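You operate a simulated robot arm through the tools that you are given. There is no shell and no other tool. Be economical: measure what you need, move in short steps, check, and stop when the job is done.

You run a simulated robot arm. Do the job below in one go: nothing can be reset, and whatever is moved stays where it is left.

Task
Fill the peg board and lay it in the game bits drawer.
Fine: the teal and the orange peg go into the holes of their colours (the purple one is in already); the board lies beside the divider, which stays; shut the drawer.

It is judged by the outcome, as a careful person would: the job done as asked, and still so three seconds after it is handed in. It fails if anything else is knocked over, pushed out of place, dropped, spilled or broken.

Robot
A 6-joint arm with a two-finger parallel gripper, fixed in place. Base frame: the origin is at the foot of the arm, x ahead of it, y to its left, z up. Lengths are in mm, angles in rad, forces in N, time in s.
With the tool pointing down near the work surface it reaches from about 120 to 660 mm from the base axis. Its first joint turns from -2.897 to 2.897 rad. Payload 3.91 kg.
Tool frame: the origin (TCP) lies between the finger pads and is the grasp point; the fingertips stand 30 mm ahead of it; z points along the fingers, y is the line along which they close. The gripper opens to 110 mm. The fingers are 20 mm wide and 10 mm thick; the gripper's body (48 by 112 mm) begins 55 mm behind the TCP.
Orientation is that of the tool frame in the base frame, as [roll, pitch, yaw] about the fixed x, y, z axes, in that order (R = Rz(yaw) Ry(pitch) Rx(roll)). With the fingers straight down and closing along the base's y, the tool's x points along the base's -x, its y along +y and its z along -z.

Tools
- The arm moves only by the tool servo_tool. Its argument "plan" is one flat list of numbers, 7 for each row, row after row: the turn, a rotation vector about the tool's x, y, z in rad, then the shift along the tool's x, y, z in mm, then the gripper command, from -1 (fully open) to 1 (shut), values between in proportion. In form: [ax, ay, az, tx, ty, tz, grip, ax, ay, az, tx, ty, tz, grip, ...]. A call has 1 to 12 rows; each row shifts and turns the commanded pose from where the row before left it, along the tool's axes as they then stand. A row lasts 0.2 s, in which the tool goes at most 50 mm and 0.15 rad; a call with a longer step from one row to the next is refused whole, and so is a gripper value outside its range. A pose out of reach is approached as far as the arm can. The call stops where the force on the tool passes 90 N (or 10 N more than at its start, if that is more) or the arm is blocked; 0.2 s more then pass. Each finger travels about 45 mm/s and halts on what it meets, pressing with about 22 N; the grip force reading is that of the motor and also rises with nothing between the fingers. The clock runs only during rows and for 0.2 s after the last one: add rows that do not move to give the fingers time. The reply holds the time, the measured pose of the TCP, the force on the tool along the base axes, the opening and the grip force, in the units named above and with some noise.
- Cameras (640 x 400 px; columns grow to the right, rows downward): "scene" is fixed at [45.3, 643.1, 1362.8]; the picture's right is [-0.56, -0.83, 0.00], its down [-0.53, 0.36, -0.77] and it looks along [0.64, -0.43, -0.64] (base axes); focal length 333 px, centre (320, 200). "wrist" rides on the gripper at [71, 22, -107] in the tool frame; the picture's right is [-0.29, 0.96, 0.00], its down [-0.76, -0.23, -0.61] and it looks along [-0.58, -0.18, 0.79] (tool axes); focal length 243 px, centre (320, 200). There is no depth. A picture from a camera that has moved, and an enlarged one, comes with that camera's place and axes in the base frame and with its lens. The place of the scene camera against the robot may be out by one fixed shift of up to 12 mm in any direction.
- capture(camera): a new picture of that camera. No time passes.
- slide_trunk(by): slides the trunk up (or, below 0, down) by that many mm; the arm rides with it, the base frame stays. It gives what a move gives, with no picture.
- zoom(camera, box): a new picture of the part [left, top, right, bottom] of that camera's present view, enlarged. No time passes.
- hand_in(): hands the job in; it is judged then, once.

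Work in short steps. Places have to be worked out from the pictures, the camera data and where the tool is seen: move nearer, look again, correct. Check each grasp and each placing, and mend what went wrong. You have 120 turns and 64 pictures in all, those below and enlarged ones among them. Open the gripper and draw the arm clear of the work before you hand the job in, unless the task says otherwise; then end with one line.

The tools are called after "Request:" by a JSON object that holds its "fn" and its "kwargs". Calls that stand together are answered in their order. servo_tool: Moves the arm, as the interface text tells. Its arguments: {"type":"object","properties":{"plan":{"type":"array","items":{"type":"number"}}},"required":["plan"]} The other tools are called the same way: slide_trunk (by) slides the trunk up or down; capture (camera) takes a picture; zoom (camera, box) takes an enlarged picture of a part of a camera's view; hand_in () hands the job in.

At the start:

```text
clock: 0.0
eef_pos: [520.4, -49.1, 1054.0]
tool_rot: [3.141, 0.0, -3.141]
contact_force: [0.5, -1.3, -0.4]
width: 110.0
grasp_force: 0.1
trunk travel left (down, up): [-500.0, 90.0]
```

scene: 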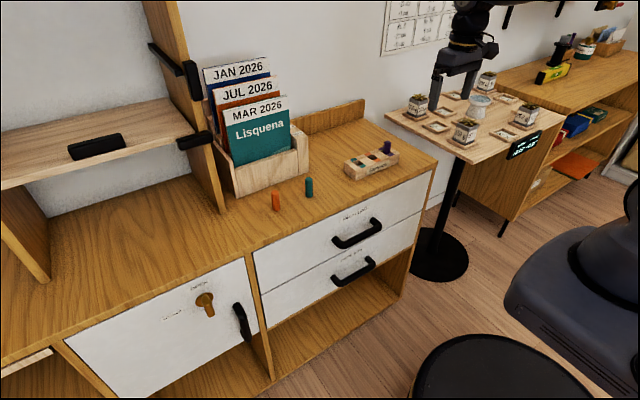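
wrist: 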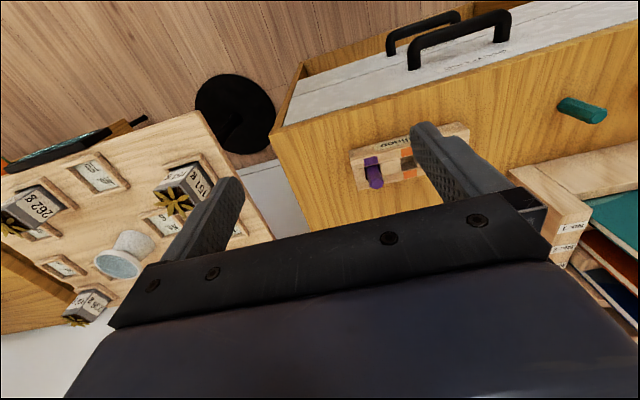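

I'll look closer at the board, pegs and drawer labels first.

Request:
{"fn": "zoom", "kwargs": {"camera": "scene", "box": [250, 130, 410, 230]}}

Request:
{"fn": "zoom", "kwargs": {"camera": "scene", "box": [250, 190, 442, 310]}}

```text
4.00 times, centred on (330, 180) of scene
camera zoom: at [45.3, 643.1, 1362.8], right [-0.56, -0.83, 0.0], down [-0.53, 0.36, -0.77], along [0.64, -0.43, -0.64], focal length 1331 px, centre (280, 280)
```

zoom: 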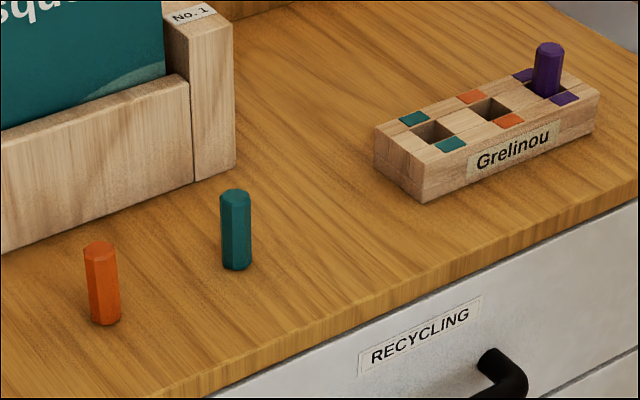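

```text
3.33 times, centred on (346, 250) of scene
camera zoom: at [45.3, 643.1, 1362.8], right [-0.56, -0.83, 0.0], down [-0.53, 0.36, -0.77], along [0.64, -0.43, -0.64], focal length 1109 px, centre (233, 33)
```

zoom: 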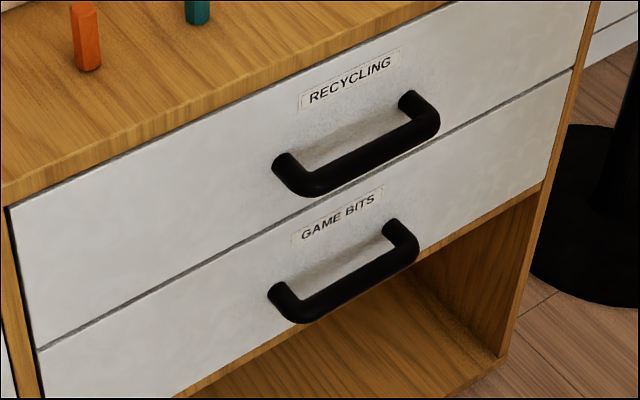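

Triangulating both views: the cabinet top is near z≈790, its front edge along y at x≈546; board near (655,30), teal peg ≈(650,275), orange ≈(652,374). I move toward above the teal peg to test reach and get a close view.

Request:
{"fn": "servo_tool", "kwargs": {"plan": [0, 0, 0, -4, 40, 10, -1, 0, 0, 0, -4, 40, 10, -1, 0, 0, 0, -4, 40, 10, -1, 0, 0, 0, -4, 40, 10, -1, 0, 0, 0, -4, 40, 10, -1, 0, 0, 0, -4, 40, 10, -1]}}

Request:
{"fn": "capture", "kwargs": {"camera": "wrist"}}

Request:
{"fn": "capture", "kwargs": {"camera": "scene"}}

```text
clock: 1.4
eef_pos: [544.2, 190.1, 993.7]
tool_rot: [-3.14, -0.001, -3.141]
contact_force: [0.4, -0.3, -0.4]
width: 110.2
grasp_force: 0.0
trunk travel left (down, up): [-500.0, 90.0]
```

```text
59 pictures are left
camera wrist: at [472.1, 211.6, 1100.6], right [0.29, 0.96, 0.0], down [0.76, -0.23, 0.61], along [0.58, -0.18, -0.79], focal length 243 px, centre (320, 200)
```

wrist: 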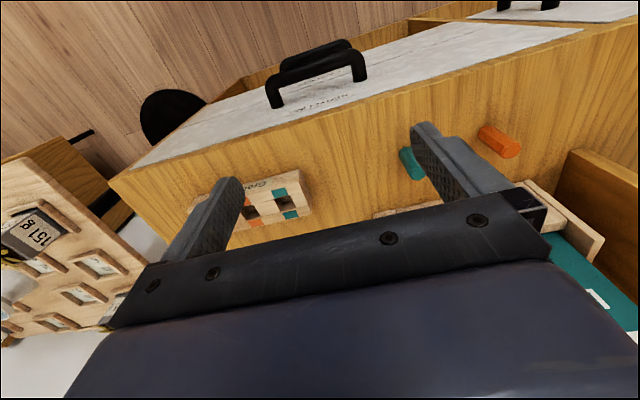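

```text
58 pictures are left
```

scene: 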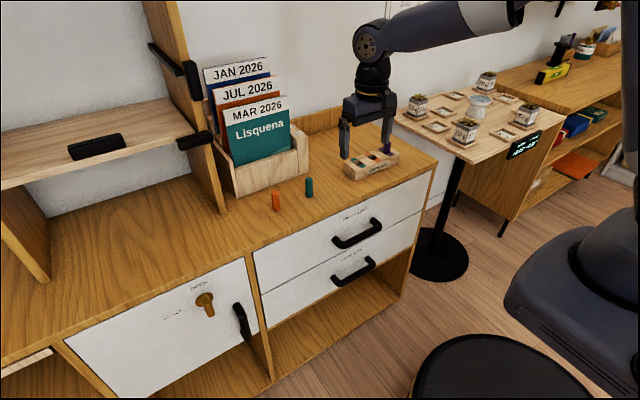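

Moving above the teal peg estimate (650,280), fingers staying well above it.

Request:
{"fn": "servo_tool", "kwargs": {"plan": [0, 0, 0, -26.5, 22.5, 16, -1, 0, 0, 0, -26.5, 22.5, 16, -1, 0, 0, 0, -26.5, 22.5, 16, -1, 0, 0, 0, -26.5, 22.5, 16, -1]}}

Request:
{"fn": "capture", "kwargs": {"camera": "wrist"}}

```text
clock: 2.4
eef_pos: [651.4, 281.2, 929.6]
tool_rot: [-3.141, 0.001, -3.141]
contact_force: [1.2, -0.7, -0.1]
width: 110.0
grasp_force: 0.1
trunk travel left (down, up): [-500.0, 90.0]
```

```text
57 pictures are left
camera wrist: at [578.5, 302.4, 1037.7], right [0.29, 0.96, 0.0], down [0.76, -0.23, 0.61], along [0.58, -0.18, -0.79], focal length 243 px, centre (320, 200)
```

wrist: 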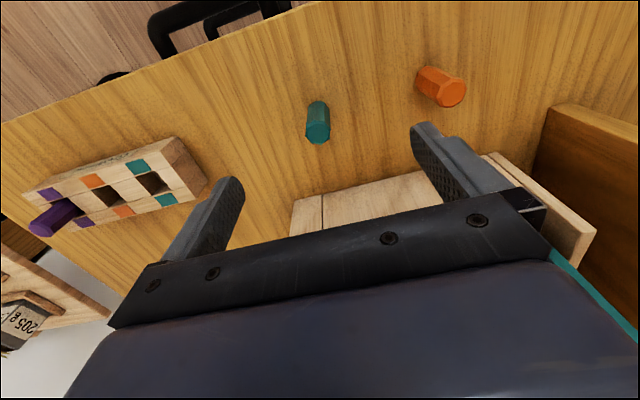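

Teal peg is on the tool axis in image; top z≈850, base ≈780. I descend to z≈875 and check alignment with an intermediate picture.

Request:
{"fn": "servo_tool", "kwargs": {"plan": [0, 0, 0, 0, 0, 28, -0.6, 0, 0, 0, 0, 0, 27, -0.6, 0, 0, 0, 0, 0, 0, -0.6]}}

Request:
{"fn": "capture", "kwargs": {"camera": "wrist"}}

```text
clock: 3.2
eef_pos: [651.8, 280.7, 874.9]
tool_rot: [-3.141, -0.001, -3.14]
contact_force: [1.3, -0.6, 0.0]
width: 88.1
grasp_force: 0.1
trunk travel left (down, up): [-500.0, 90.0]
```

```text
56 pictures are left
camera wrist: at [579.0, 301.7, 982.5], right [0.29, 0.96, 0.0], down [0.76, -0.23, 0.61], along [0.58, -0.18, -0.79], focal length 243 px, centre (320, 200)
```

wrist: 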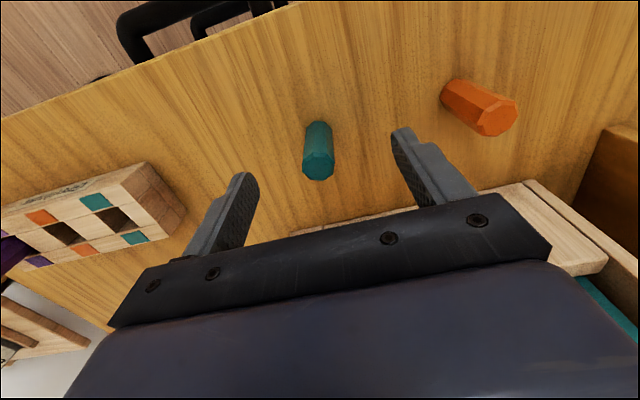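

Aligned. Descend to TCP z≈844 and close on the upper part of the teal peg.

Request:
{"fn": "servo_tool", "kwargs": {"plan": [0, 0, 0, 0, 0, 16, -0.6, 0, 0, 0, 0, 0, 15, -0.6, 0, 0, 0, 0, 0, 0, 1, 0, 0, 0, 0, 0, 0, 1, 0, 0, 0, 0, 0, 0, 1, 0, 0, 0, 0, 0, 0, 1, 0, 0, 0, 0, 0, 0, 1, 0, 0, 0, 0, 0, 0, 1]}}

Request:
{"fn": "capture", "kwargs": {"camera": "wrist"}}

```text
clock: 5.0
eef_pos: [651.5, 281.2, 845.2]
tool_rot: [-3.14, -0.001, -3.142]
contact_force: [-0.4, 0.3, 0.5]
width: 19.3
grasp_force: 21.9
trunk travel left (down, up): [-500.0, 90.0]
```

```text
55 pictures are left
camera wrist: at [579.0, 301.8, 951.8], right [0.29, 0.96, 0.0], down [0.76, -0.23, 0.61], along [0.58, -0.18, -0.79], focal length 243 px, centre (320, 200)
```

wrist: 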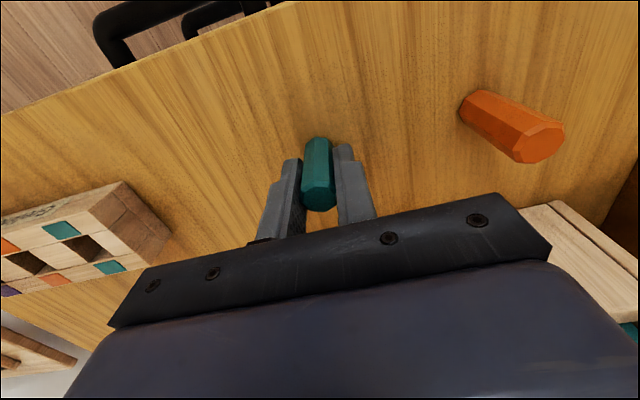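

Teal peg held (19.3 mm). Lift and carry toward above the teal hole, estimated (673,77).

Request:
{"fn": "servo_tool", "kwargs": {"plan": [0, 0, 0, 0, 0, -40, 1, 0, 0, 0, 0, 0, -40, 1, 0, 0, 0, -4, -41, 0, 1, 0, 0, 0, -4, -41, 0, 1, 0, 0, 0, -4, -41, 0, 1, 0, 0, 0, -4, -41, 0, 1, 0, 0, 0, -4, -40, 0, 1, 0, 0, 0, 0, 0, 0, 1]}}

Request:
{"fn": "capture", "kwargs": {"camera": "wrist"}}

```text
clock: 6.8
eef_pos: [671.2, 76.7, 924.9]
tool_rot: [3.141, 0.001, -3.14]
contact_force: [-0.4, 0.0, -0.9]
width: 19.4
grasp_force: 22.2
trunk travel left (down, up): [-500.0, 90.0]
```

```text
54 pictures are left
camera wrist: at [598.8, 97.5, 1032.3], right [0.29, 0.96, 0.0], down [0.76, -0.23, 0.61], along [0.58, -0.18, -0.79], focal length 243 px, centre (320, 200)
```

wrist: 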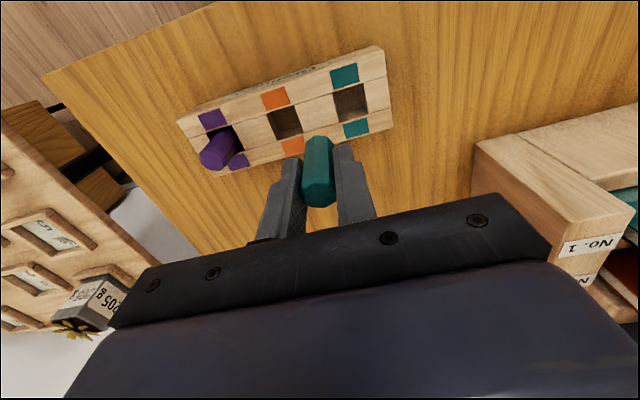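

Two wrist rays intersect at the teal hole: (658.5, 103, top z≈835); orange hole ≈(658.6, 49). I move above the teal hole and lower a bit, then check.

Request:
{"fn": "servo_tool", "kwargs": {"plan": [0, 0, 0, 12.7, 26.3, 0, 1, 0, 0, 0, 0, 0, 20, 1, 0, 0, 0, 0, 0, 0, 1]}}

Request:
{"fn": "capture", "kwargs": {"camera": "wrist"}}

Request:
{"fn": "zoom", "kwargs": {"camera": "scene", "box": [320, 110, 416, 200]}}

```text
clock: 7.6
eef_pos: [656.7, 104.1, 905.3]
tool_rot: [3.14, 0.0, -3.141]
contact_force: [0.6, 0.7, -0.4]
width: 19.5
grasp_force: 22.4
trunk travel left (down, up): [-500.0, 90.0]
```

```text
53 pictures are left
camera wrist: at [585.2, 124.3, 1011.9], right [0.29, 0.96, 0.0], down [0.76, -0.23, 0.61], along [0.58, -0.18, -0.79], focal length 243 px, centre (320, 200)
```

wrist: 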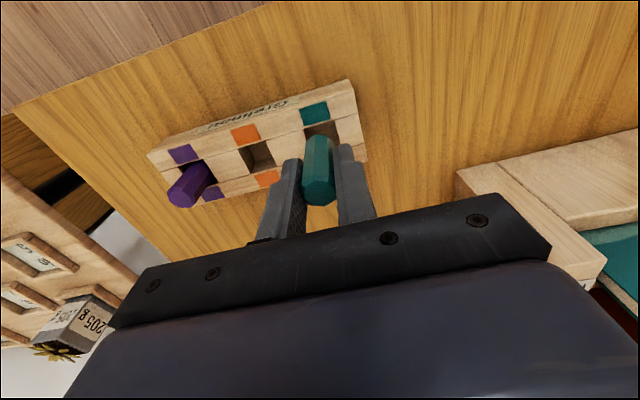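

```text
4.44 times, centred on (368, 155) of scene
camera zoom: at [45.3, 643.1, 1362.8], right [-0.56, -0.83, 0.0], down [-0.53, 0.36, -0.77], along [0.64, -0.43, -0.64], focal length 1479 px, centre (107, 400)
```

zoom: 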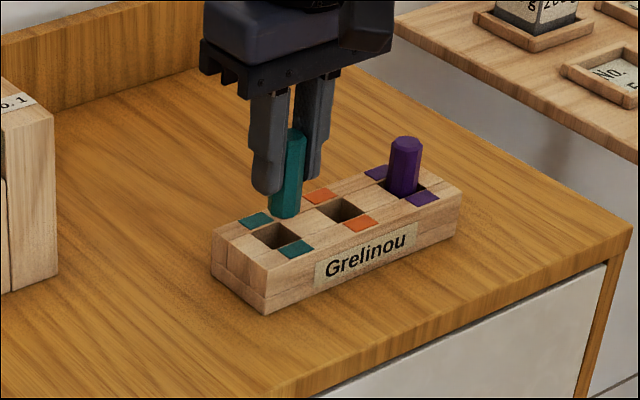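

Near the hole; I zoom the wrist view to fine-align.

Request:
{"fn": "zoom", "kwargs": {"camera": "wrist", "box": [230, 80, 390, 180]}}

```text
4.00 times, centred on (310, 130) of wrist
camera zoom: at [585.2, 124.3, 1011.9], right [0.29, 0.96, 0.0], down [0.76, -0.23, 0.61], along [0.58, -0.18, -0.79], focal length 970 px, centre (360, 480)
```

zoom: 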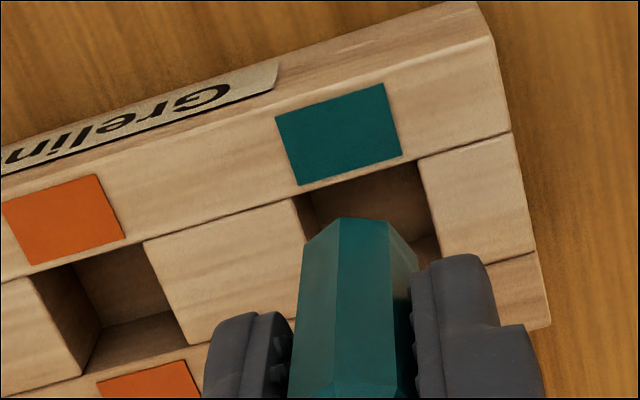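

Board is nearly square to the axes; hole ≈24 mm, octagonal peg 19.3. Shift +3 mm in x and lower until the peg's base is just at the hole plane, then compare directly.

Request:
{"fn": "servo_tool", "kwargs": {"plan": [0, 0, 0, -3, 0, 0, 1, 0, 0, 0, 0, 0, 14, 1, 0, 0, 0, 0, 0, 0, 1]}}

Request:
{"fn": "zoom", "kwargs": {"camera": "wrist", "box": [230, 80, 390, 180]}}

Request:
{"fn": "zoom", "kwargs": {"camera": "scene", "box": [335, 130, 399, 190]}}

```text
clock: 8.4
eef_pos: [660.0, 103.3, 890.9]
tool_rot: [-3.14, 0.001, -3.141]
contact_force: [0.5, -0.3, -0.6]
width: 19.2
grasp_force: 22.1
trunk travel left (down, up): [-500.0, 90.0]
```

```text
4.00 times, centred on (310, 130) of wrist
camera zoom: at [588.3, 124.2, 997.8], right [0.29, 0.96, 0.0], down [0.76, -0.23, 0.61], along [0.58, -0.18, -0.79], focal length 970 px, centre (360, 480)
```

zoom: 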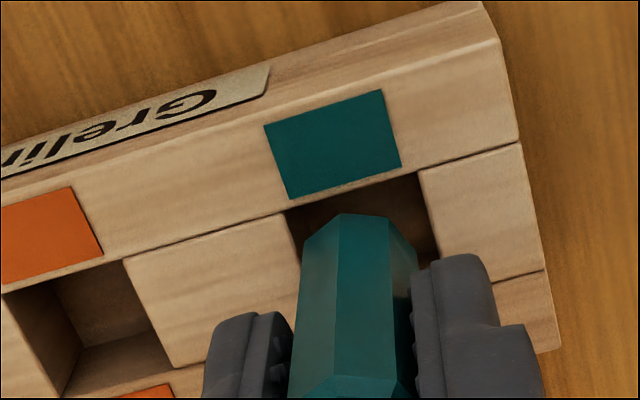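

```text
6.67 times, centred on (367, 160) of scene
camera zoom: at [45.3, 643.1, 1362.8], right [-0.56, -0.83, 0.0], down [-0.53, 0.36, -0.77], along [0.64, -0.43, -0.64], focal length 2219 px, centre (7, 467)
```

zoom: 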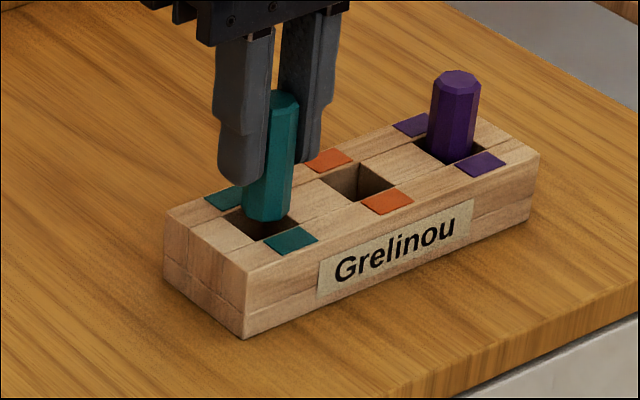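

Peg base is over the hole within ~1 mm. Nudge +1 mm in x and lower into the hole by 25 mm.

Request:
{"fn": "servo_tool", "kwargs": {"plan": [0, 0, 0, -1, 0, 0, 1, 0, 0, 0, 0, 0, 8, 1, 0, 0, 0, 0, 0, 9, 1, 0, 0, 0, 0, 0, 8, 1, 0, 0, 0, 0, 0, 0, 1]}}

Request:
{"fn": "zoom", "kwargs": {"camera": "scene", "box": [335, 130, 399, 190]}}

```text
clock: 9.6
eef_pos: [662.0, 103.9, 865.0]
tool_rot: [-3.141, 0.0, 3.141]
contact_force: [-0.2, 0.7, -0.5]
width: 19.5
grasp_force: 22.3
trunk travel left (down, up): [-500.0, 90.0]
```

```text
6.67 times, centred on (367, 160) of scene
camera zoom: at [45.3, 643.1, 1362.8], right [-0.56, -0.83, 0.0], down [-0.53, 0.36, -0.77], along [0.64, -0.43, -0.64], focal length 2219 px, centre (7, 467)
```

zoom: 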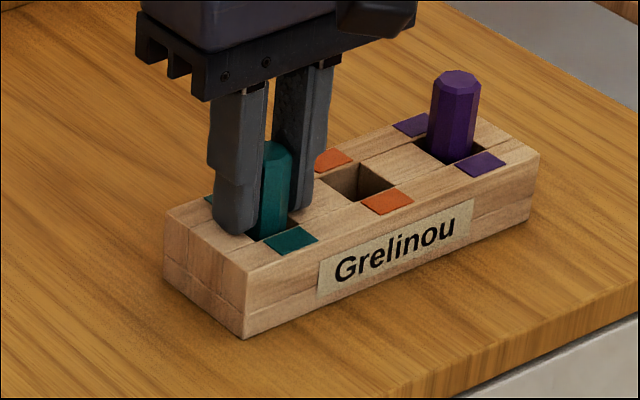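

Peg is in the hole with no contact force. Release and rise.

Request:
{"fn": "servo_tool", "kwargs": {"plan": [0, 0, 0, 0, 0, 0, 0.4, 0, 0, 0, 0, 0, 0, 0.4, 0, 0, 0, 0, 0, 0, 0.4, 0, 0, 0, 0, 0, -30, 0.4, 0, 0, 0, 0, 0, -35, 0.4, 0, 0, 0, 0, 0, 0, 0.4]}}

Request:
{"fn": "capture", "kwargs": {"camera": "wrist"}}

Request:
{"fn": "zoom", "kwargs": {"camera": "scene", "box": [335, 130, 399, 190]}}

```text
clock: 11.0
eef_pos: [661.5, 103.1, 930.6]
tool_rot: [3.142, 0.0, 3.141]
contact_force: [0.7, -0.4, -1.1]
width: 32.8
grasp_force: 0.0
trunk travel left (down, up): [-500.0, 90.0]
```

```text
47 pictures are left
camera wrist: at [588.8, 123.9, 1038.3], right [0.29, 0.96, 0.0], down [0.76, -0.23, 0.61], along [0.58, -0.18, -0.79], focal length 243 px, centre (320, 200)
```

wrist: 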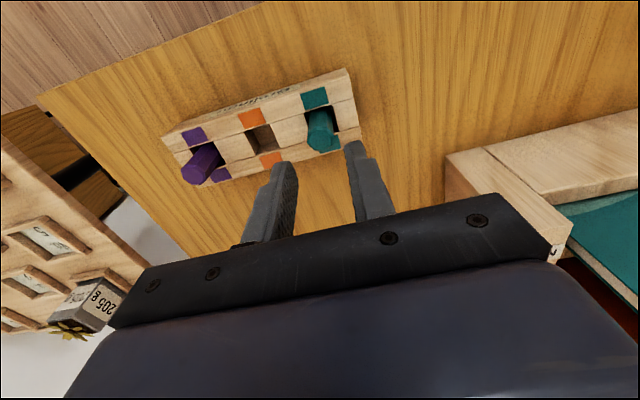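

```text
6.67 times, centred on (367, 160) of scene
camera zoom: at [45.3, 643.1, 1362.8], right [-0.56, -0.83, 0.0], down [-0.53, 0.36, -0.77], along [0.64, -0.43, -0.64], focal length 2219 px, centre (7, 467)
```

zoom: 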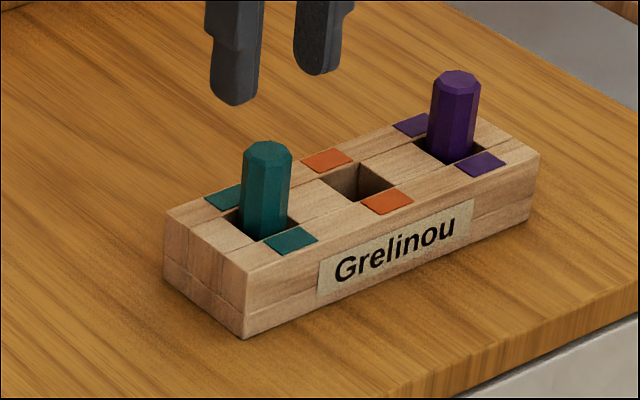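

Teal is seated. Next, move above the orange peg at ≈(649,379).

Request:
{"fn": "servo_tool", "kwargs": {"plan": [0, 0, 0, 2, 46, 0, -0.2, 0, 0, 0, 2, 46, 0, -0.2, 0, 0, 0, 2, 46, 0, -0.2, 0, 0, 0, 2, 46, 0, -0.2, 0, 0, 0, 2, 46, 0, -0.2, 0, 0, 0, 2, 46, 0, -0.2, 0, 0, 0, 0, 0, 50, -0.2, 0, 0, 0, 0, 0, 0, -0.2]}}

Request:
{"fn": "capture", "kwargs": {"camera": "wrist"}}

```text
clock: 12.8
eef_pos: [644.0, 377.8, 879.5]
tool_rot: [-3.141, 0.0, 3.141]
contact_force: [-0.7, -0.6, 0.0]
width: 66.1
grasp_force: 0.1
out of reach, approached as far as the arm can: row 6
trunk travel left (down, up): [-500.0, 90.0]
```

```text
45 pictures are left
camera wrist: at [572.8, 397.4, 985.9], right [0.29, 0.96, 0.0], down [0.76, -0.23, 0.61], along [0.58, -0.18, -0.79], focal length 243 px, centre (320, 200)
```

wrist: 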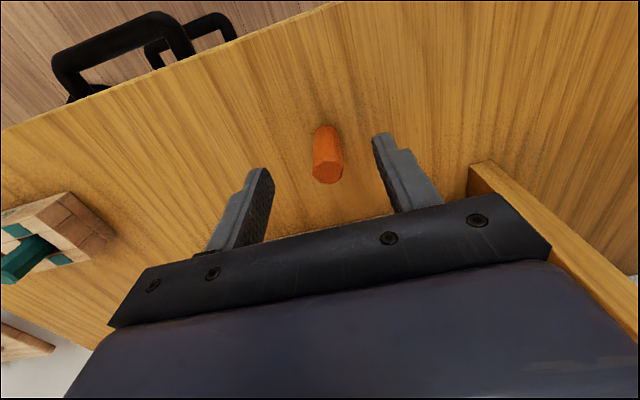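

Peg is ~5 mm further in x and 3 mm in y; descend with that correction.

Request:
{"fn": "servo_tool", "kwargs": {"plan": [0, 0, 0, -2.7, 1.7, 17, -0.2, 0, 0, 0, -2.7, 1.7, 17, -0.2, 0, 0, 0, 0, 0, 0, -0.2]}}

Request:
{"fn": "capture", "kwargs": {"camera": "wrist"}}

```text
clock: 13.6
eef_pos: [648.0, 377.1, 845.9]
tool_rot: [3.14, 0.002, 3.141]
contact_force: [0.2, -0.8, 0.2]
width: 66.3
grasp_force: 0.0
out of reach, approached as far as the arm can: row 2
trunk travel left (down, up): [-500.0, 90.0]
```

```text
44 pictures are left
camera wrist: at [575.7, 399.0, 952.8], right [0.29, 0.96, 0.0], down [0.76, -0.23, 0.61], along [0.58, -0.18, -0.79], focal length 243 px, centre (320, 200)
```

wrist: 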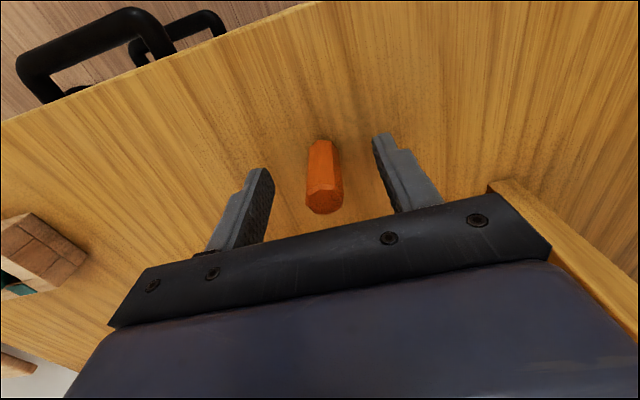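

At the reach edge, peg ~3 mm off centre in y. Raising the trunk to gain reach (the tool rises straight up off the peg).

Request:
{"fn": "slide_trunk", "kwargs": {"by": 80}}

```text
clock: 14.8
eef_pos: [647.8, 378.1, 925.7]
tool_rot: [3.141, 0.001, -3.141]
contact_force: [-0.6, -0.4, 0.4]
width: 66.0
grasp_force: 0.1
trunk travel left (down, up): [-580.0, 10.0]
```

Now step to (650,381) and descend again.

Request:
{"fn": "servo_tool", "kwargs": {"plan": [0, 0, 0, -2, 3.3, 40, -0.2, 0, 0, 0, 0, 0, 40, -0.2, 0, 0, 0, 0, 0, 0, -0.2]}}

Request:
{"fn": "capture", "kwargs": {"camera": "wrist"}}

```text
clock: 15.6
eef_pos: [643.1, 375.8, 847.8]
tool_rot: [3.139, 0.003, -3.139]
contact_force: [-0.5, 0.5, -0.6]
width: 66.2
grasp_force: 0.0
out of reach, approached as far as the arm can: row 1, 2
trunk travel left (down, up): [-580.0, 10.0]
```

```text
43 pictures are left
camera wrist: at [570.6, 397.2, 953.2], right [0.29, 0.96, 0.0], down [0.76, -0.23, 0.61], along [0.58, -0.17, -0.79], focal length 243 px, centre (320, 200)
```

wrist: 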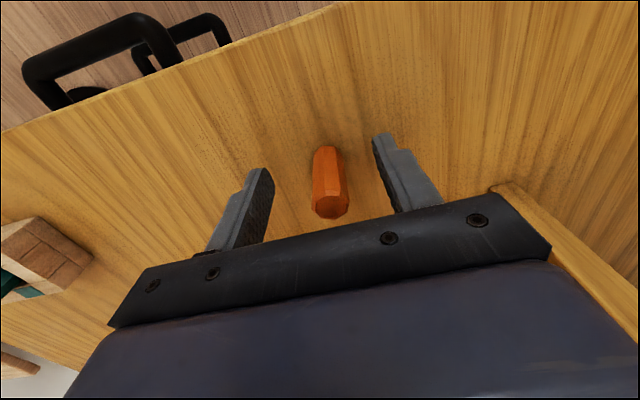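

Trunk height made it slightly worse; instead I tilt the tool 0.12 rad in the finger plane (fingers outward along +x) to gain reach, then centre on the peg.

Request:
{"fn": "servo_tool", "kwargs": {"plan": [0, -0.12, 0, 0, 0, 0, -0.2, 0, 0, 0, -5, 5, 0, -0.2, 0, 0, 0, 0, 0, 0, -0.2]}}

Request:
{"fn": "capture", "kwargs": {"camera": "wrist"}}

```text
clock: 16.4
eef_pos: [648.2, 381.8, 847.0]
tool_rot: [3.141, 0.121, -3.141]
contact_force: [-0.5, 0.5, -0.9]
width: 66.0
grasp_force: 0.1
trunk travel left (down, up): [-580.0, 10.0]
```

```text
42 pictures are left
camera wrist: at [563.5, 403.3, 944.6], right [0.29, 0.96, 0.04], down [0.68, -0.23, 0.7], along [0.67, -0.18, -0.72], focal length 243 px, centre (320, 200)
```

wrist: 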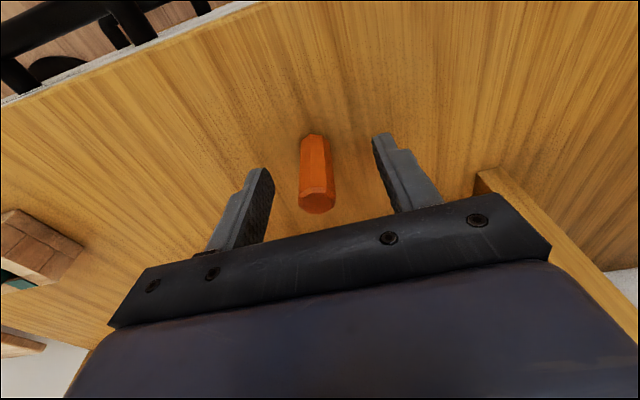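

Centred now. Close on the orange peg.

Request:
{"fn": "servo_tool", "kwargs": {"plan": [0, 0, 0, 0, -0.8, 0, 1, 0, 0, 0, 0, 0, 0, 1, 0, 0, 0, 0, 0, 0, 1, 0, 0, 0, 0, 0, 0, 1, 0, 0, 0, 0, 0, 0, 1, 0, 0, 0, 0, 0, 0, 1]}}

Request:
{"fn": "zoom", "kwargs": {"camera": "wrist", "box": [230, 100, 410, 230]}}

```text
clock: 17.8
eef_pos: [647.9, 381.5, 847.1]
tool_rot: [-3.142, 0.121, -3.141]
contact_force: [-0.3, 0.0, 0.4]
width: 19.2
grasp_force: 21.9
trunk travel left (down, up): [-580.0, 10.0]
```

```text
3.08 times, centred on (320, 165) of wrist
camera zoom: at [563.4, 402.2, 945.0], right [0.29, 0.96, 0.04], down [0.68, -0.23, 0.7], along [0.67, -0.18, -0.72], focal length 746 px, centre (320, 308)
```

zoom: 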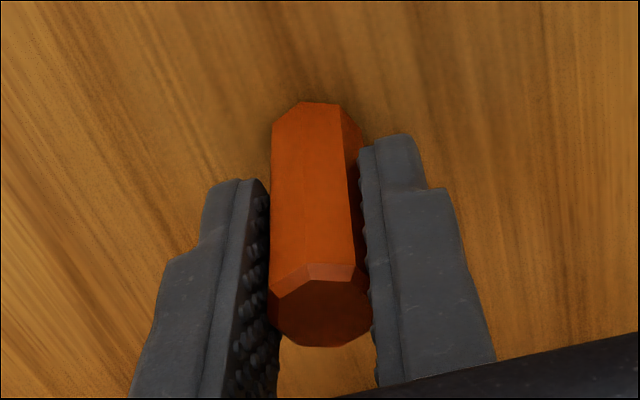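

Gripped. Lift vertically and carry to above the orange hole, keeping the same tilt so the peg stays upright.

Request:
{"fn": "servo_tool", "kwargs": {"plan": [0, 0, 0, -4.1, 0, -33.8, 1, 0, 0, 0, -4.1, 0, -33.8, 1, 0, 0, 0, -0.87, -41.7, 0.1, 1, 0, 0, 0, -0.87, -41.7, 0.1, 1, 0, 0, 0, -0.87, -41.7, 0.1, 1, 0, 0, 0, -0.87, -41.7, 0.1, 1, 0, 0, 0, -0.87, -41.7, 0.1, 1, 0, 0, 0, -0.87, -41.7, 0.1, 1, 0, 0, 0, -0.87, -41.7, 0.1, 1, 0, 0, 0, -0.87, -41.7, 0.1, 1, 0, 0, 0, 0, 0, 0, 1]}}

Request:
{"fn": "zoom", "kwargs": {"camera": "wrist", "box": [220, 80, 380, 180]}}

Request:
{"fn": "zoom", "kwargs": {"camera": "scene", "box": [335, 110, 431, 190]}}

```text
clock: 20.2
eef_pos: [656.8, 47.7, 916.8]
tool_rot: [3.141, 0.121, -3.141]
contact_force: [0.1, 1.2, 0.7]
width: 19.4
grasp_force: 22.3
trunk travel left (down, up): [-580.0, 10.0]
```

```text
4.00 times, centred on (300, 130) of wrist
camera zoom: at [571.5, 68.3, 1014.1], right [0.29, 0.96, 0.04], down [0.68, -0.23, 0.69], along [0.67, -0.18, -0.72], focal length 970 px, centre (400, 480)
```

zoom: 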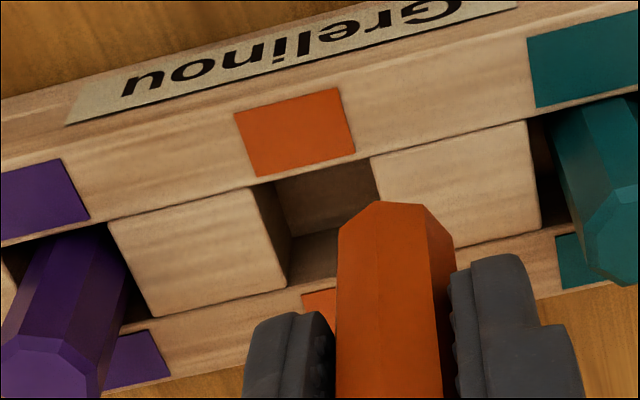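

```text
5.00 times, centred on (383, 150) of scene
camera zoom: at [45.3, 643.1, 1362.8], right [-0.56, -0.83, 0.0], down [-0.53, 0.36, -0.77], along [0.64, -0.43, -0.64], focal length 1664 px, centre (5, 450)
```

zoom: 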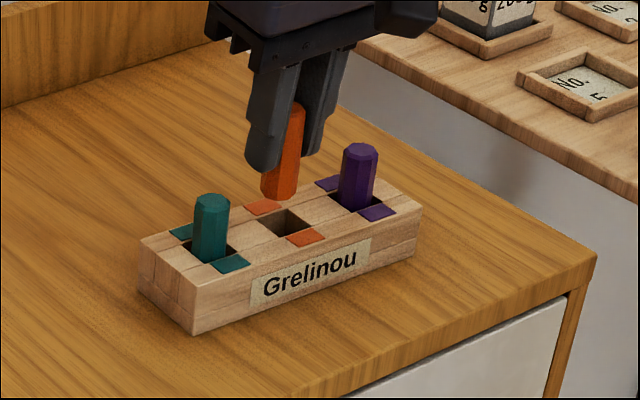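

Comparing scene views, the board shifted ~15 mm in −y: the carried peg's base evidently brushed the teal peg's top (I carried too low). Everything still stands. The hole is now ≈(664,31); I re-align and check.

Request:
{"fn": "servo_tool", "kwargs": {"plan": [0, 0, 0, -5.5, -19, 0.7, 1, 0, 0, 0, 1.6, 0, 13, 1, 0, 0, 0, 0, 0, 0, 1]}}

Request:
{"fn": "zoom", "kwargs": {"camera": "wrist", "box": [220, 80, 380, 180]}}

Request:
{"fn": "zoom", "kwargs": {"camera": "scene", "box": [335, 110, 431, 190]}}

```text
clock: 21.0
eef_pos: [661.3, 29.2, 902.6]
tool_rot: [-3.141, 0.121, -3.141]
contact_force: [-0.3, 0.1, -0.2]
width: 19.5
grasp_force: 21.6
trunk travel left (down, up): [-580.0, 10.0]
```

```text
4.00 times, centred on (300, 130) of wrist
camera zoom: at [576.4, 49.5, 1000.2], right [0.29, 0.96, 0.04], down [0.68, -0.23, 0.7], along [0.67, -0.18, -0.72], focal length 970 px, centre (400, 480)
```

zoom: 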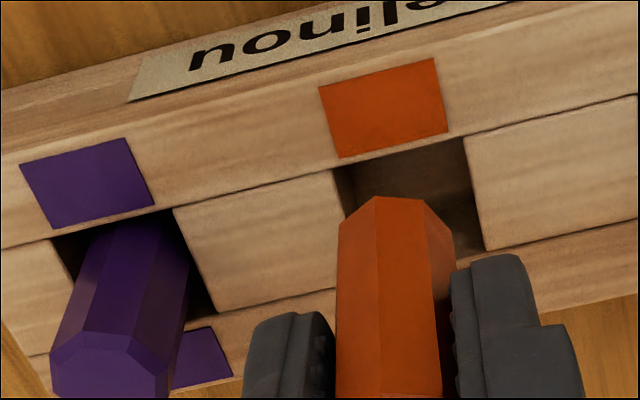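

```text
5.00 times, centred on (383, 150) of scene
camera zoom: at [45.3, 643.1, 1362.8], right [-0.56, -0.83, 0.0], down [-0.53, 0.36, -0.77], along [0.64, -0.43, -0.64], focal length 1664 px, centre (5, 450)
```

zoom: 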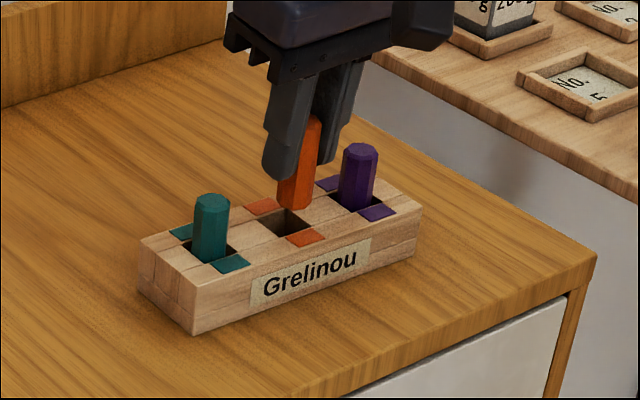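

Nearly aligned: shift (+2.5, −1) mm and lower 11 mm, then check once more.

Request:
{"fn": "servo_tool", "kwargs": {"plan": [0, 0, 0, -2.5, -1, 0.3, 1, 0, 0, 0, 1.3, 0, 11, 1, 0, 0, 0, 0, 0, 0, 1]}}

Request:
{"fn": "zoom", "kwargs": {"camera": "wrist", "box": [240, 80, 400, 180]}}

Request:
{"fn": "zoom", "kwargs": {"camera": "scene", "box": [351, 125, 399, 170]}}

```text
clock: 21.8
eef_pos: [664.0, 28.6, 891.2]
tool_rot: [3.141, 0.122, -3.141]
contact_force: [0.2, -0.2, -0.8]
width: 19.6
grasp_force: 22.0
trunk travel left (down, up): [-580.0, 10.0]
```

```text
4.00 times, centred on (320, 130) of wrist
camera zoom: at [578.8, 48.7, 989.0], right [0.29, 0.96, 0.04], down [0.68, -0.23, 0.7], along [0.67, -0.18, -0.72], focal length 970 px, centre (320, 480)
```

zoom: 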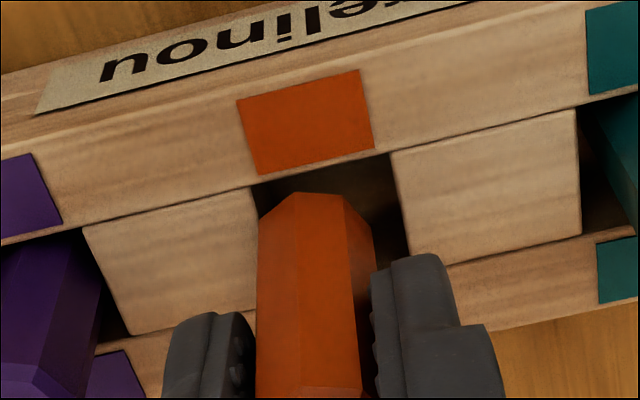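

```text
8.89 times, centred on (375, 148) of scene
camera zoom: at [45.3, 643.1, 1362.8], right [-0.56, -0.83, 0.0], down [-0.53, 0.36, -0.77], along [0.64, -0.43, -0.64], focal length 2958 px, centre (-169, 667)
```

zoom: 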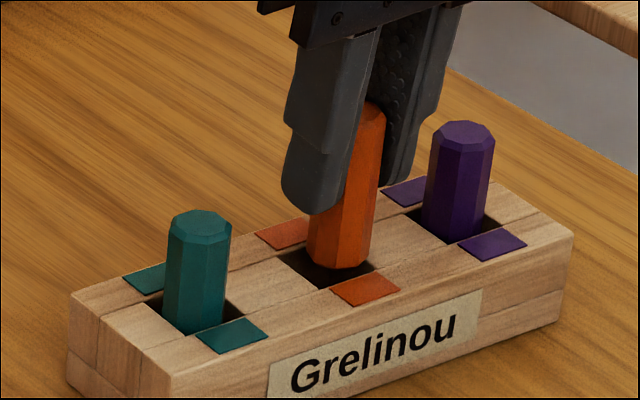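

Aligned over the hole. Insert 24 mm.

Request:
{"fn": "servo_tool", "kwargs": {"plan": [0, 0, 0, 0.9, 0.4, 8, 1, 0, 0, 0, 0.9, 0, 8, 1, 0, 0, 0, 0.9, 0, 8, 1, 0, 0, 0, 0, 0, 0, 1]}}

Request:
{"fn": "zoom", "kwargs": {"camera": "scene", "box": [351, 125, 399, 170]}}

```text
clock: 22.8
eef_pos: [663.3, 27.1, 868.6]
tool_rot: [3.141, 0.124, 3.14]
contact_force: [2.5, -3.3, 17.6]
width: 19.5
grasp_force: 21.9
trunk travel left (down, up): [-580.0, 10.0]
```

```text
8.89 times, centred on (375, 148) of scene
camera zoom: at [45.3, 643.1, 1362.8], right [-0.56, -0.83, 0.0], down [-0.53, 0.36, -0.77], along [0.64, -0.43, -0.64], focal length 2958 px, centre (-169, 667)
```

zoom: 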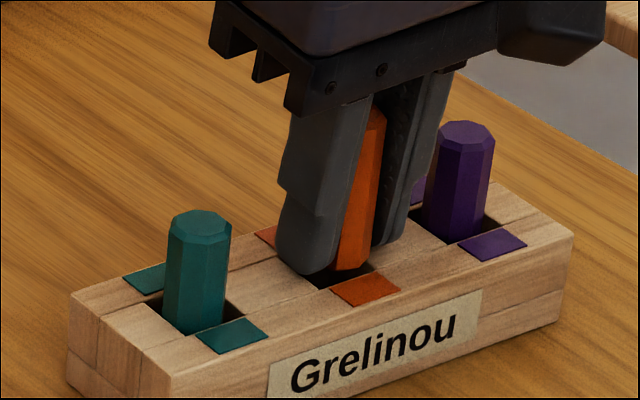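

Contact of ~17 N: seated or fingertips on the board. Release and rise.

Request:
{"fn": "servo_tool", "kwargs": {"plan": [0, 0, 0, 0, 0, -1, 0.4, 0, 0, 0, 0, 0, 0, 0.4, 0, 0, 0, 0, 0, 0, 0.4, 0, 0, 0, -3.6, 0, -30, 0.4, 0, 0, 0, -5, 0, -42, 0.4, 0, 0, 0, -5, 0, -42, 0.4, 0, 0.12, 0, 0, 0, 0, 0.4, 0, 0, 0, 0, 0, 0, 0.4]}}

Request:
{"fn": "zoom", "kwargs": {"camera": "scene", "box": [340, 110, 420, 190]}}

Request:
{"fn": "capture", "kwargs": {"camera": "wrist"}}

```text
clock: 24.6
eef_pos: [664.0, 28.8, 983.2]
tool_rot: [-3.141, -0.001, -3.14]
contact_force: [0.4, 0.2, 0.2]
width: 33.0
grasp_force: 0.1
trunk travel left (down, up): [-580.0, 10.0]
```

```text
5.00 times, centred on (380, 150) of scene
camera zoom: at [45.3, 643.1, 1362.8], right [-0.56, -0.83, 0.0], down [-0.53, 0.36, -0.77], along [0.64, -0.43, -0.64], focal length 1664 px, centre (20, 450)
```

zoom: 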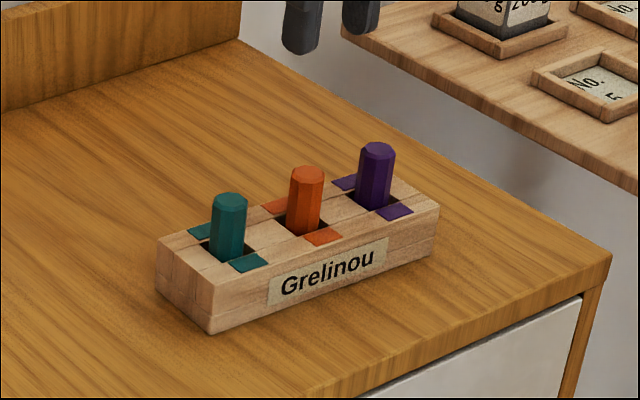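

```text
32 pictures are left
camera wrist: at [591.8, 49.1, 1089.8], right [0.29, 0.96, 0.0], down [0.76, -0.23, 0.61], along [0.58, -0.18, -0.79], focal length 243 px, centre (320, 200)
```

wrist: 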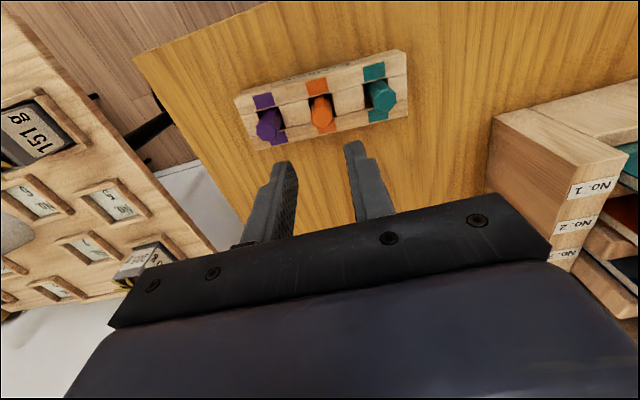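

All three pegs stand in their holes. Now back off in front of the cabinet (x≈380, y≈182) with a 90° roll so the fingers close along x, before lowering the trunk to the lower (GAME BITS) drawer.

Request:
{"fn": "servo_tool", "kwargs": {"plan": [0, 0, 0, 40.6, 22, 0, 0.4, 0, 0, 0, 40.6, 22, 0, 0.4, 0, 0, 0, 40.6, 22, 0, 0.4, 0, 0, 0, 40.6, 22, 0, 0.4, 0, 0, 0, 40.6, 22, 0, 0.4, 0, 0, 0, 40.6, 22, 0, 0.4, 0, 0, 0, 40.6, 22, 0, 0.4]}}

Request:
{"fn": "servo_tool", "kwargs": {"plan": [0, 0, 0.1428, 0, 0, 0, 0.4, 0, 0, 0.1428, 0, 0, 0, 0.4, 0, 0, 0.1428, 0, 0, 0, 0.4, 0, 0, 0.1428, 0, 0, 0, 0.4, 0, 0, 0.1428, 0, 0, 0, 0.4, 0, 0, 0.1428, 0, 0, 0, 0.4, 0, 0, 0.1428, 0, 0, 0, 0.4, 0, 0, 0.1428, 0, 0, 0, 0.4, 0, 0, 0.1428, 0, 0, 0, 0.4, 0, 0, 0.1428, 0, 0, 0, 0.4, 0, 0, 0.1428, 0, 0, 0, 0.4]}}

Request:
{"fn": "slide_trunk", "kwargs": {"by": -380}}

```text
clock: 26.2
eef_pos: [377.9, 181.9, 982.6]
tool_rot: [-3.141, 0.003, -3.142]
contact_force: [0.3, -0.3, -0.1]
width: 32.7
grasp_force: 0.1
trunk travel left (down, up): [-580.0, 10.0]
```

```text
clock: 28.6
eef_pos: [378.5, 181.8, 982.3]
tool_rot: [3.139, 0.0, 1.57]
contact_force: [-0.4, 0.1, 0.1]
width: 33.2
grasp_force: 0.1
trunk travel left (down, up): [-580.0, 10.0]
```

```text
clock: 32.2
eef_pos: [378.5, 181.7, 603.3]
tool_rot: [3.139, 0.001, 1.57]
contact_force: [1.1, 0.3, -0.7]
width: 33.2
grasp_force: 0.0
trunk travel left (down, up): [-200.0, 390.0]
```

Roll fine. Tilt the tool ~45° toward the drawer front and look.

Request:
{"fn": "servo_tool", "kwargs": {"plan": [-0.15, 0, 0, 0, 0, 0, 0, -0.15, 0, 0, 0, 0, 0, 0, -0.15, 0, 0, 0, 0, 0, 0, -0.15, 0, 0, 0, 0, 0, 0, -0.15, 0, 0, 0, 0, 0, 0, -0.15, 0, 0, 0, 0, 0, 0, 0, 0, 0, 0, 0, 0, 0]}}

Request:
{"fn": "capture", "kwargs": {"camera": "wrist"}}

Request:
{"fn": "capture", "kwargs": {"camera": "scene"}}

```text
clock: 33.8
eef_pos: [453.7, 138.7, 789.6]
tool_rot: [2.262, 0.002, 1.579]
contact_force: [0.0, 0.1, 0.2]
width: 54.8
grasp_force: 0.1
out of reach, approached as far as the arm can: row 3, 4, 5, 6
trunk travel left (down, up): [-200.0, 390.0]
```

```text
31 pictures are left
camera wrist: at [381.9, 209.4, 873.4], right [0.61, -0.28, 0.74], down [-0.61, -0.77, 0.21], along [0.5, -0.58, -0.64], focal length 243 px, centre (320, 200)
```

wrist: 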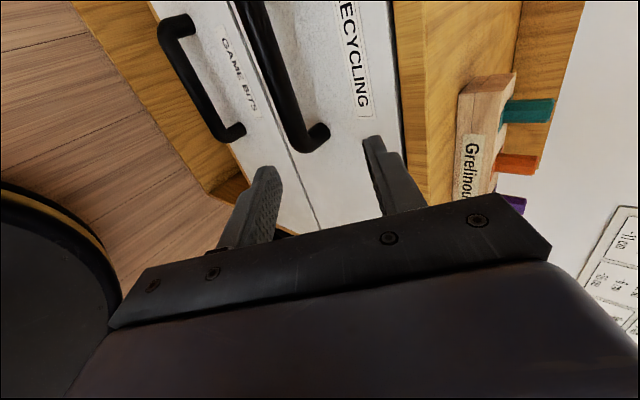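

```text
30 pictures are left
```

scene: 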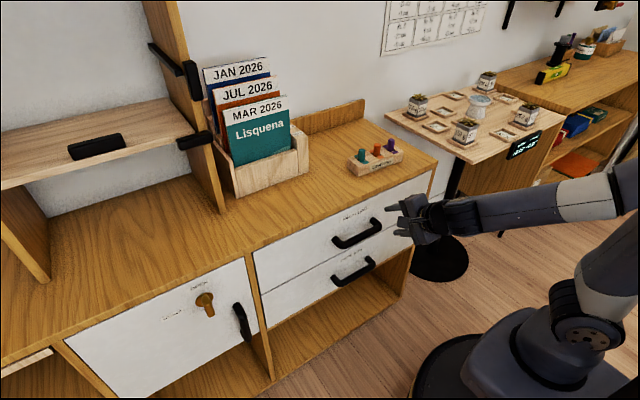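

At 45° the arm was near its inner limit and ended at (454,139,790). Triangulated handle bar: x≈530, z≈512, y 130–244. Lower the trunk further so the arm works at a comfortable height.

Request:
{"fn": "slide_trunk", "kwargs": {"by": -195}}

```text
clock: 36.0
eef_pos: [451.5, 139.7, 592.9]
tool_rot: [2.266, 0.002, 1.58]
contact_force: [-0.4, 0.1, 0.5]
width: 54.9
grasp_force: 0.2
trunk travel left (down, up): [-5.0, 585.0]
```

Move to a standoff in line with the handle bar and look.

Request:
{"fn": "servo_tool", "kwargs": {"plan": [0, 0, 0, 24, -6, 11, 0, 0, 0, 0, 23, -5.6, 11, 0, 0, 0, 0, 0, 0, 0, 0]}}

Request:
{"fn": "capture", "kwargs": {"camera": "wrist"}}

```text
clock: 36.8
eef_pos: [469.4, 178.6, 596.5]
tool_rot: [2.271, 0.002, 1.584]
contact_force: [0.4, -0.6, 0.6]
width: 54.8
grasp_force: 0.1
out of reach, approached as far as the arm can: row 1, 2
trunk travel left (down, up): [-5.0, 585.0]
```

```text
29 pictures are left
camera wrist: at [399.5, 248.5, 682.4], right [0.62, -0.28, 0.73], down [-0.6, -0.77, 0.22], along [0.5, -0.58, -0.65], focal length 243 px, centre (320, 200)
```

wrist: 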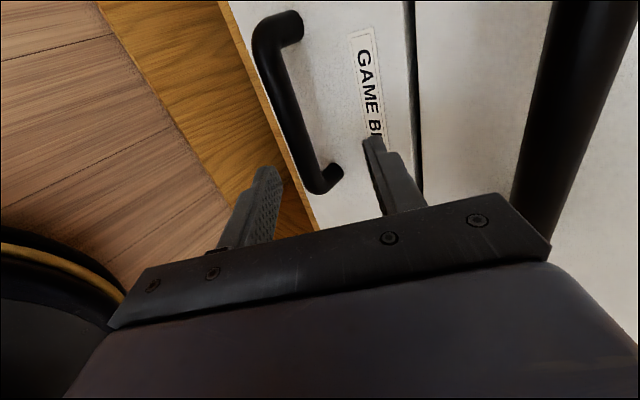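

The arm is folded near its inner limit here; the arm reaches low points better from a higher trunk. Raise the trunk 400 and come down from above.

Request:
{"fn": "slide_trunk", "kwargs": {"by": 400}}

Request:
{"fn": "servo_tool", "kwargs": {"plan": [0, 0, 0, 2, -41, 19, 0, 0, 0, 0, 2, -30.6, 25.8, 0, 0, 0, 0, 2, -30.6, 25.8, 0, 0, 0, 0, 2, -30.6, 25.8, 0, 0, 0, 0, 0, -30.6, 25.8, 0, 0, 0, 0, 0, -30.6, 25.8, 0, 0, 0, 0, 0, -30.6, 25.8, 0, 0, 0, 0, 0, -30.6, 25.8, 0, 0, 0, 0, 0, -30.6, 25.8, 0, 0, 0, 0, 0, 0, 0, 0]}}

```text
clock: 40.6
eef_pos: [469.8, 178.2, 996.8]
tool_rot: [2.272, 0.002, 1.582]
contact_force: [0.6, 0.5, 0.2]
width: 54.9
grasp_force: 0.0
trunk travel left (down, up): [-405.0, 185.0]
```

```text
clock: 42.8
eef_pos: [554.5, 136.8, 947.5]
tool_rot: [2.29, 0.004, 1.587]
contact_force: [-0.1, 0.0, -0.2]
width: 54.9
grasp_force: 0.0
out of reach, approached as far as the arm can: row 1, 2, 3, 4, 5, 6, 7, 8, 9
trunk travel left (down, up): [-405.0, 185.0]
```

The forward tilt is limited by the wrist when the arm reaches down steeply. I'll use a smaller tilt (~0.5 rad, still clearing the upper handle) with the trunk low. First reduce tilt and back off.

Request:
{"fn": "servo_tool", "kwargs": {"plan": [0.12, 0, 0, 0, 0, 0, 0, 0.12, 0, 0, 0, 0, 0, 0, 0.11, 0, 0, 0, 0, 0, 0, 0, 0, 0, 15, -30, -17, 0, 0, 0, 0, 15, -30, -17, 0, 0, 0, 0, 15, -30, -17, 0, 0, 0, 0, 0, 0, 0, 0]}}

Request:
{"fn": "slide_trunk", "kwargs": {"by": -330}}

```text
clock: 44.4
eef_pos: [449.8, 180.9, 947.0]
tool_rot: [2.621, 0.002, 1.584]
contact_force: [-0.8, 1.2, 0.0]
width: 54.9
grasp_force: 0.0
trunk travel left (down, up): [-405.0, 185.0]
```

```text
clock: 47.6
eef_pos: [448.8, 180.2, 617.2]
tool_rot: [2.624, 0.001, 1.584]
contact_force: [-0.6, -0.3, -1.0]
width: 55.1
grasp_force: 0.0
trunk travel left (down, up): [-75.0, 515.0]
```

Pose now (449,180,617), tilt 0.52. Move to a standoff in line with the bar and look.

Request:
{"fn": "servo_tool", "kwargs": {"plan": [0, 0, 0, 3.5, 9, 25.8, 0, 0, 0, 0, 3.5, 8.7, 25.8, 0, 0, 0, 0, 0, 0, 0, 0]}}

Request:
{"fn": "capture", "kwargs": {"camera": "wrist"}}

Request:
{"fn": "zoom", "kwargs": {"camera": "scene", "box": [280, 180, 472, 300]}}

```text
clock: 48.5
eef_pos: [491.7, 187.6, 580.6]
tool_rot: [2.623, 0.003, 1.582]
contact_force: [0.2, 0.6, 0.5]
width: 54.8
grasp_force: 0.1
trunk travel left (down, up): [-75.0, 515.0]
```

```text
28 pictures are left
camera wrist: at [454.6, 258.5, 684.5], right [0.83, -0.28, 0.48], down [-0.49, -0.77, 0.41], along [0.25, -0.58, -0.78], focal length 243 px, centre (320, 200)
```

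wrist: 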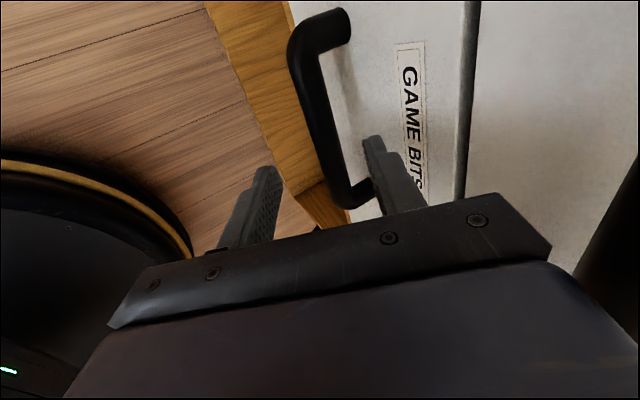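

```text
3.33 times, centred on (376, 240) of scene
camera zoom: at [45.3, 643.1, 1362.8], right [-0.56, -0.83, 0.0], down [-0.53, 0.36, -0.77], along [0.64, -0.43, -0.64], focal length 1109 px, centre (133, 67)
```

zoom: 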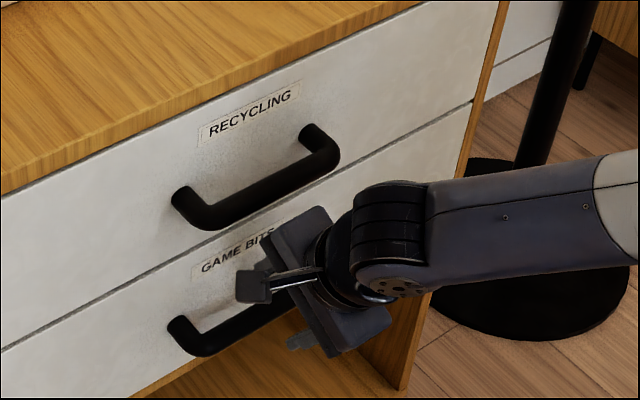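

Arm clears the upper handle. The bar lies ~75 mm ahead and ~5 mm toward +y_t. Narrow the opening to ~36 mm and advance in two steps.

Request:
{"fn": "servo_tool", "kwargs": {"plan": [0, 0, 0, 0, 5, 15, 0.36, 0, 0, 0, 0, 0, 18, 0.36, 0, 0, 0, 0, 0, 0, 0.36]}}

Request:
{"fn": "zoom", "kwargs": {"camera": "wrist", "box": [220, 40, 480, 260]}}

```text
clock: 49.2
eef_pos: [511.4, 188.3, 553.3]
tool_rot: [2.622, 0.001, 1.582]
contact_force: [-0.3, -0.2, -0.8]
width: 35.1
grasp_force: 0.0
trunk travel left (down, up): [-75.0, 515.0]
```

```text
1.82 times, centred on (350, 150) of wrist
camera zoom: at [475.3, 258.4, 658.0], right [0.83, -0.28, 0.48], down [-0.49, -0.77, 0.41], along [0.25, -0.58, -0.78], focal length 441 px, centre (266, 291)
```

zoom: 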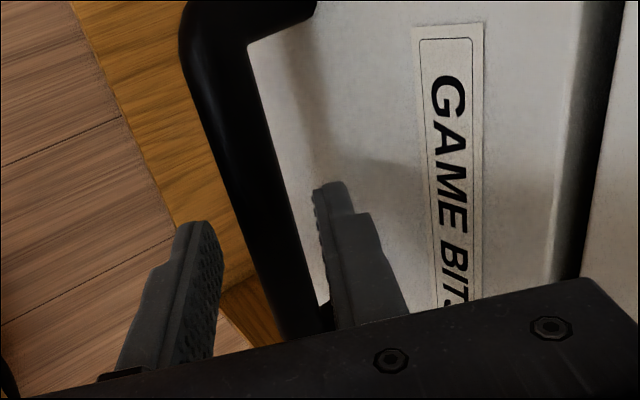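

Bar lies between the fingers. Advance 30 mm and close.

Request:
{"fn": "servo_tool", "kwargs": {"plan": [0, 0, 0, 0, 0, 15, 0.36, 0, 0, 0, 0, 0, 15, 0.36, 0, 0, 0, 0, 0, 0, 1, 0, 0, 0, 0, 0, 0, 1, 0, 0, 0, 0, 0, 0, 1]}}

Request:
{"fn": "zoom", "kwargs": {"camera": "wrist", "box": [220, 40, 480, 260]}}

```text
clock: 50.5
eef_pos: [524.7, 187.4, 526.7]
tool_rot: [2.627, 0.004, 1.584]
contact_force: [-12.7, 1.9, -7.8]
width: 21.6
grasp_force: 44.7
trunk travel left (down, up): [-75.0, 515.0]
```

```text
1.82 times, centred on (350, 150) of wrist
camera zoom: at [489.2, 258.2, 630.8], right [0.84, -0.28, 0.47], down [-0.49, -0.76, 0.42], along [0.24, -0.58, -0.78], focal length 441 px, centre (266, 291)
```

zoom: 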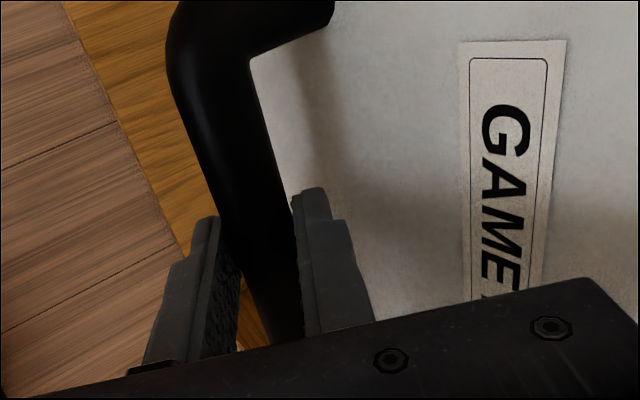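

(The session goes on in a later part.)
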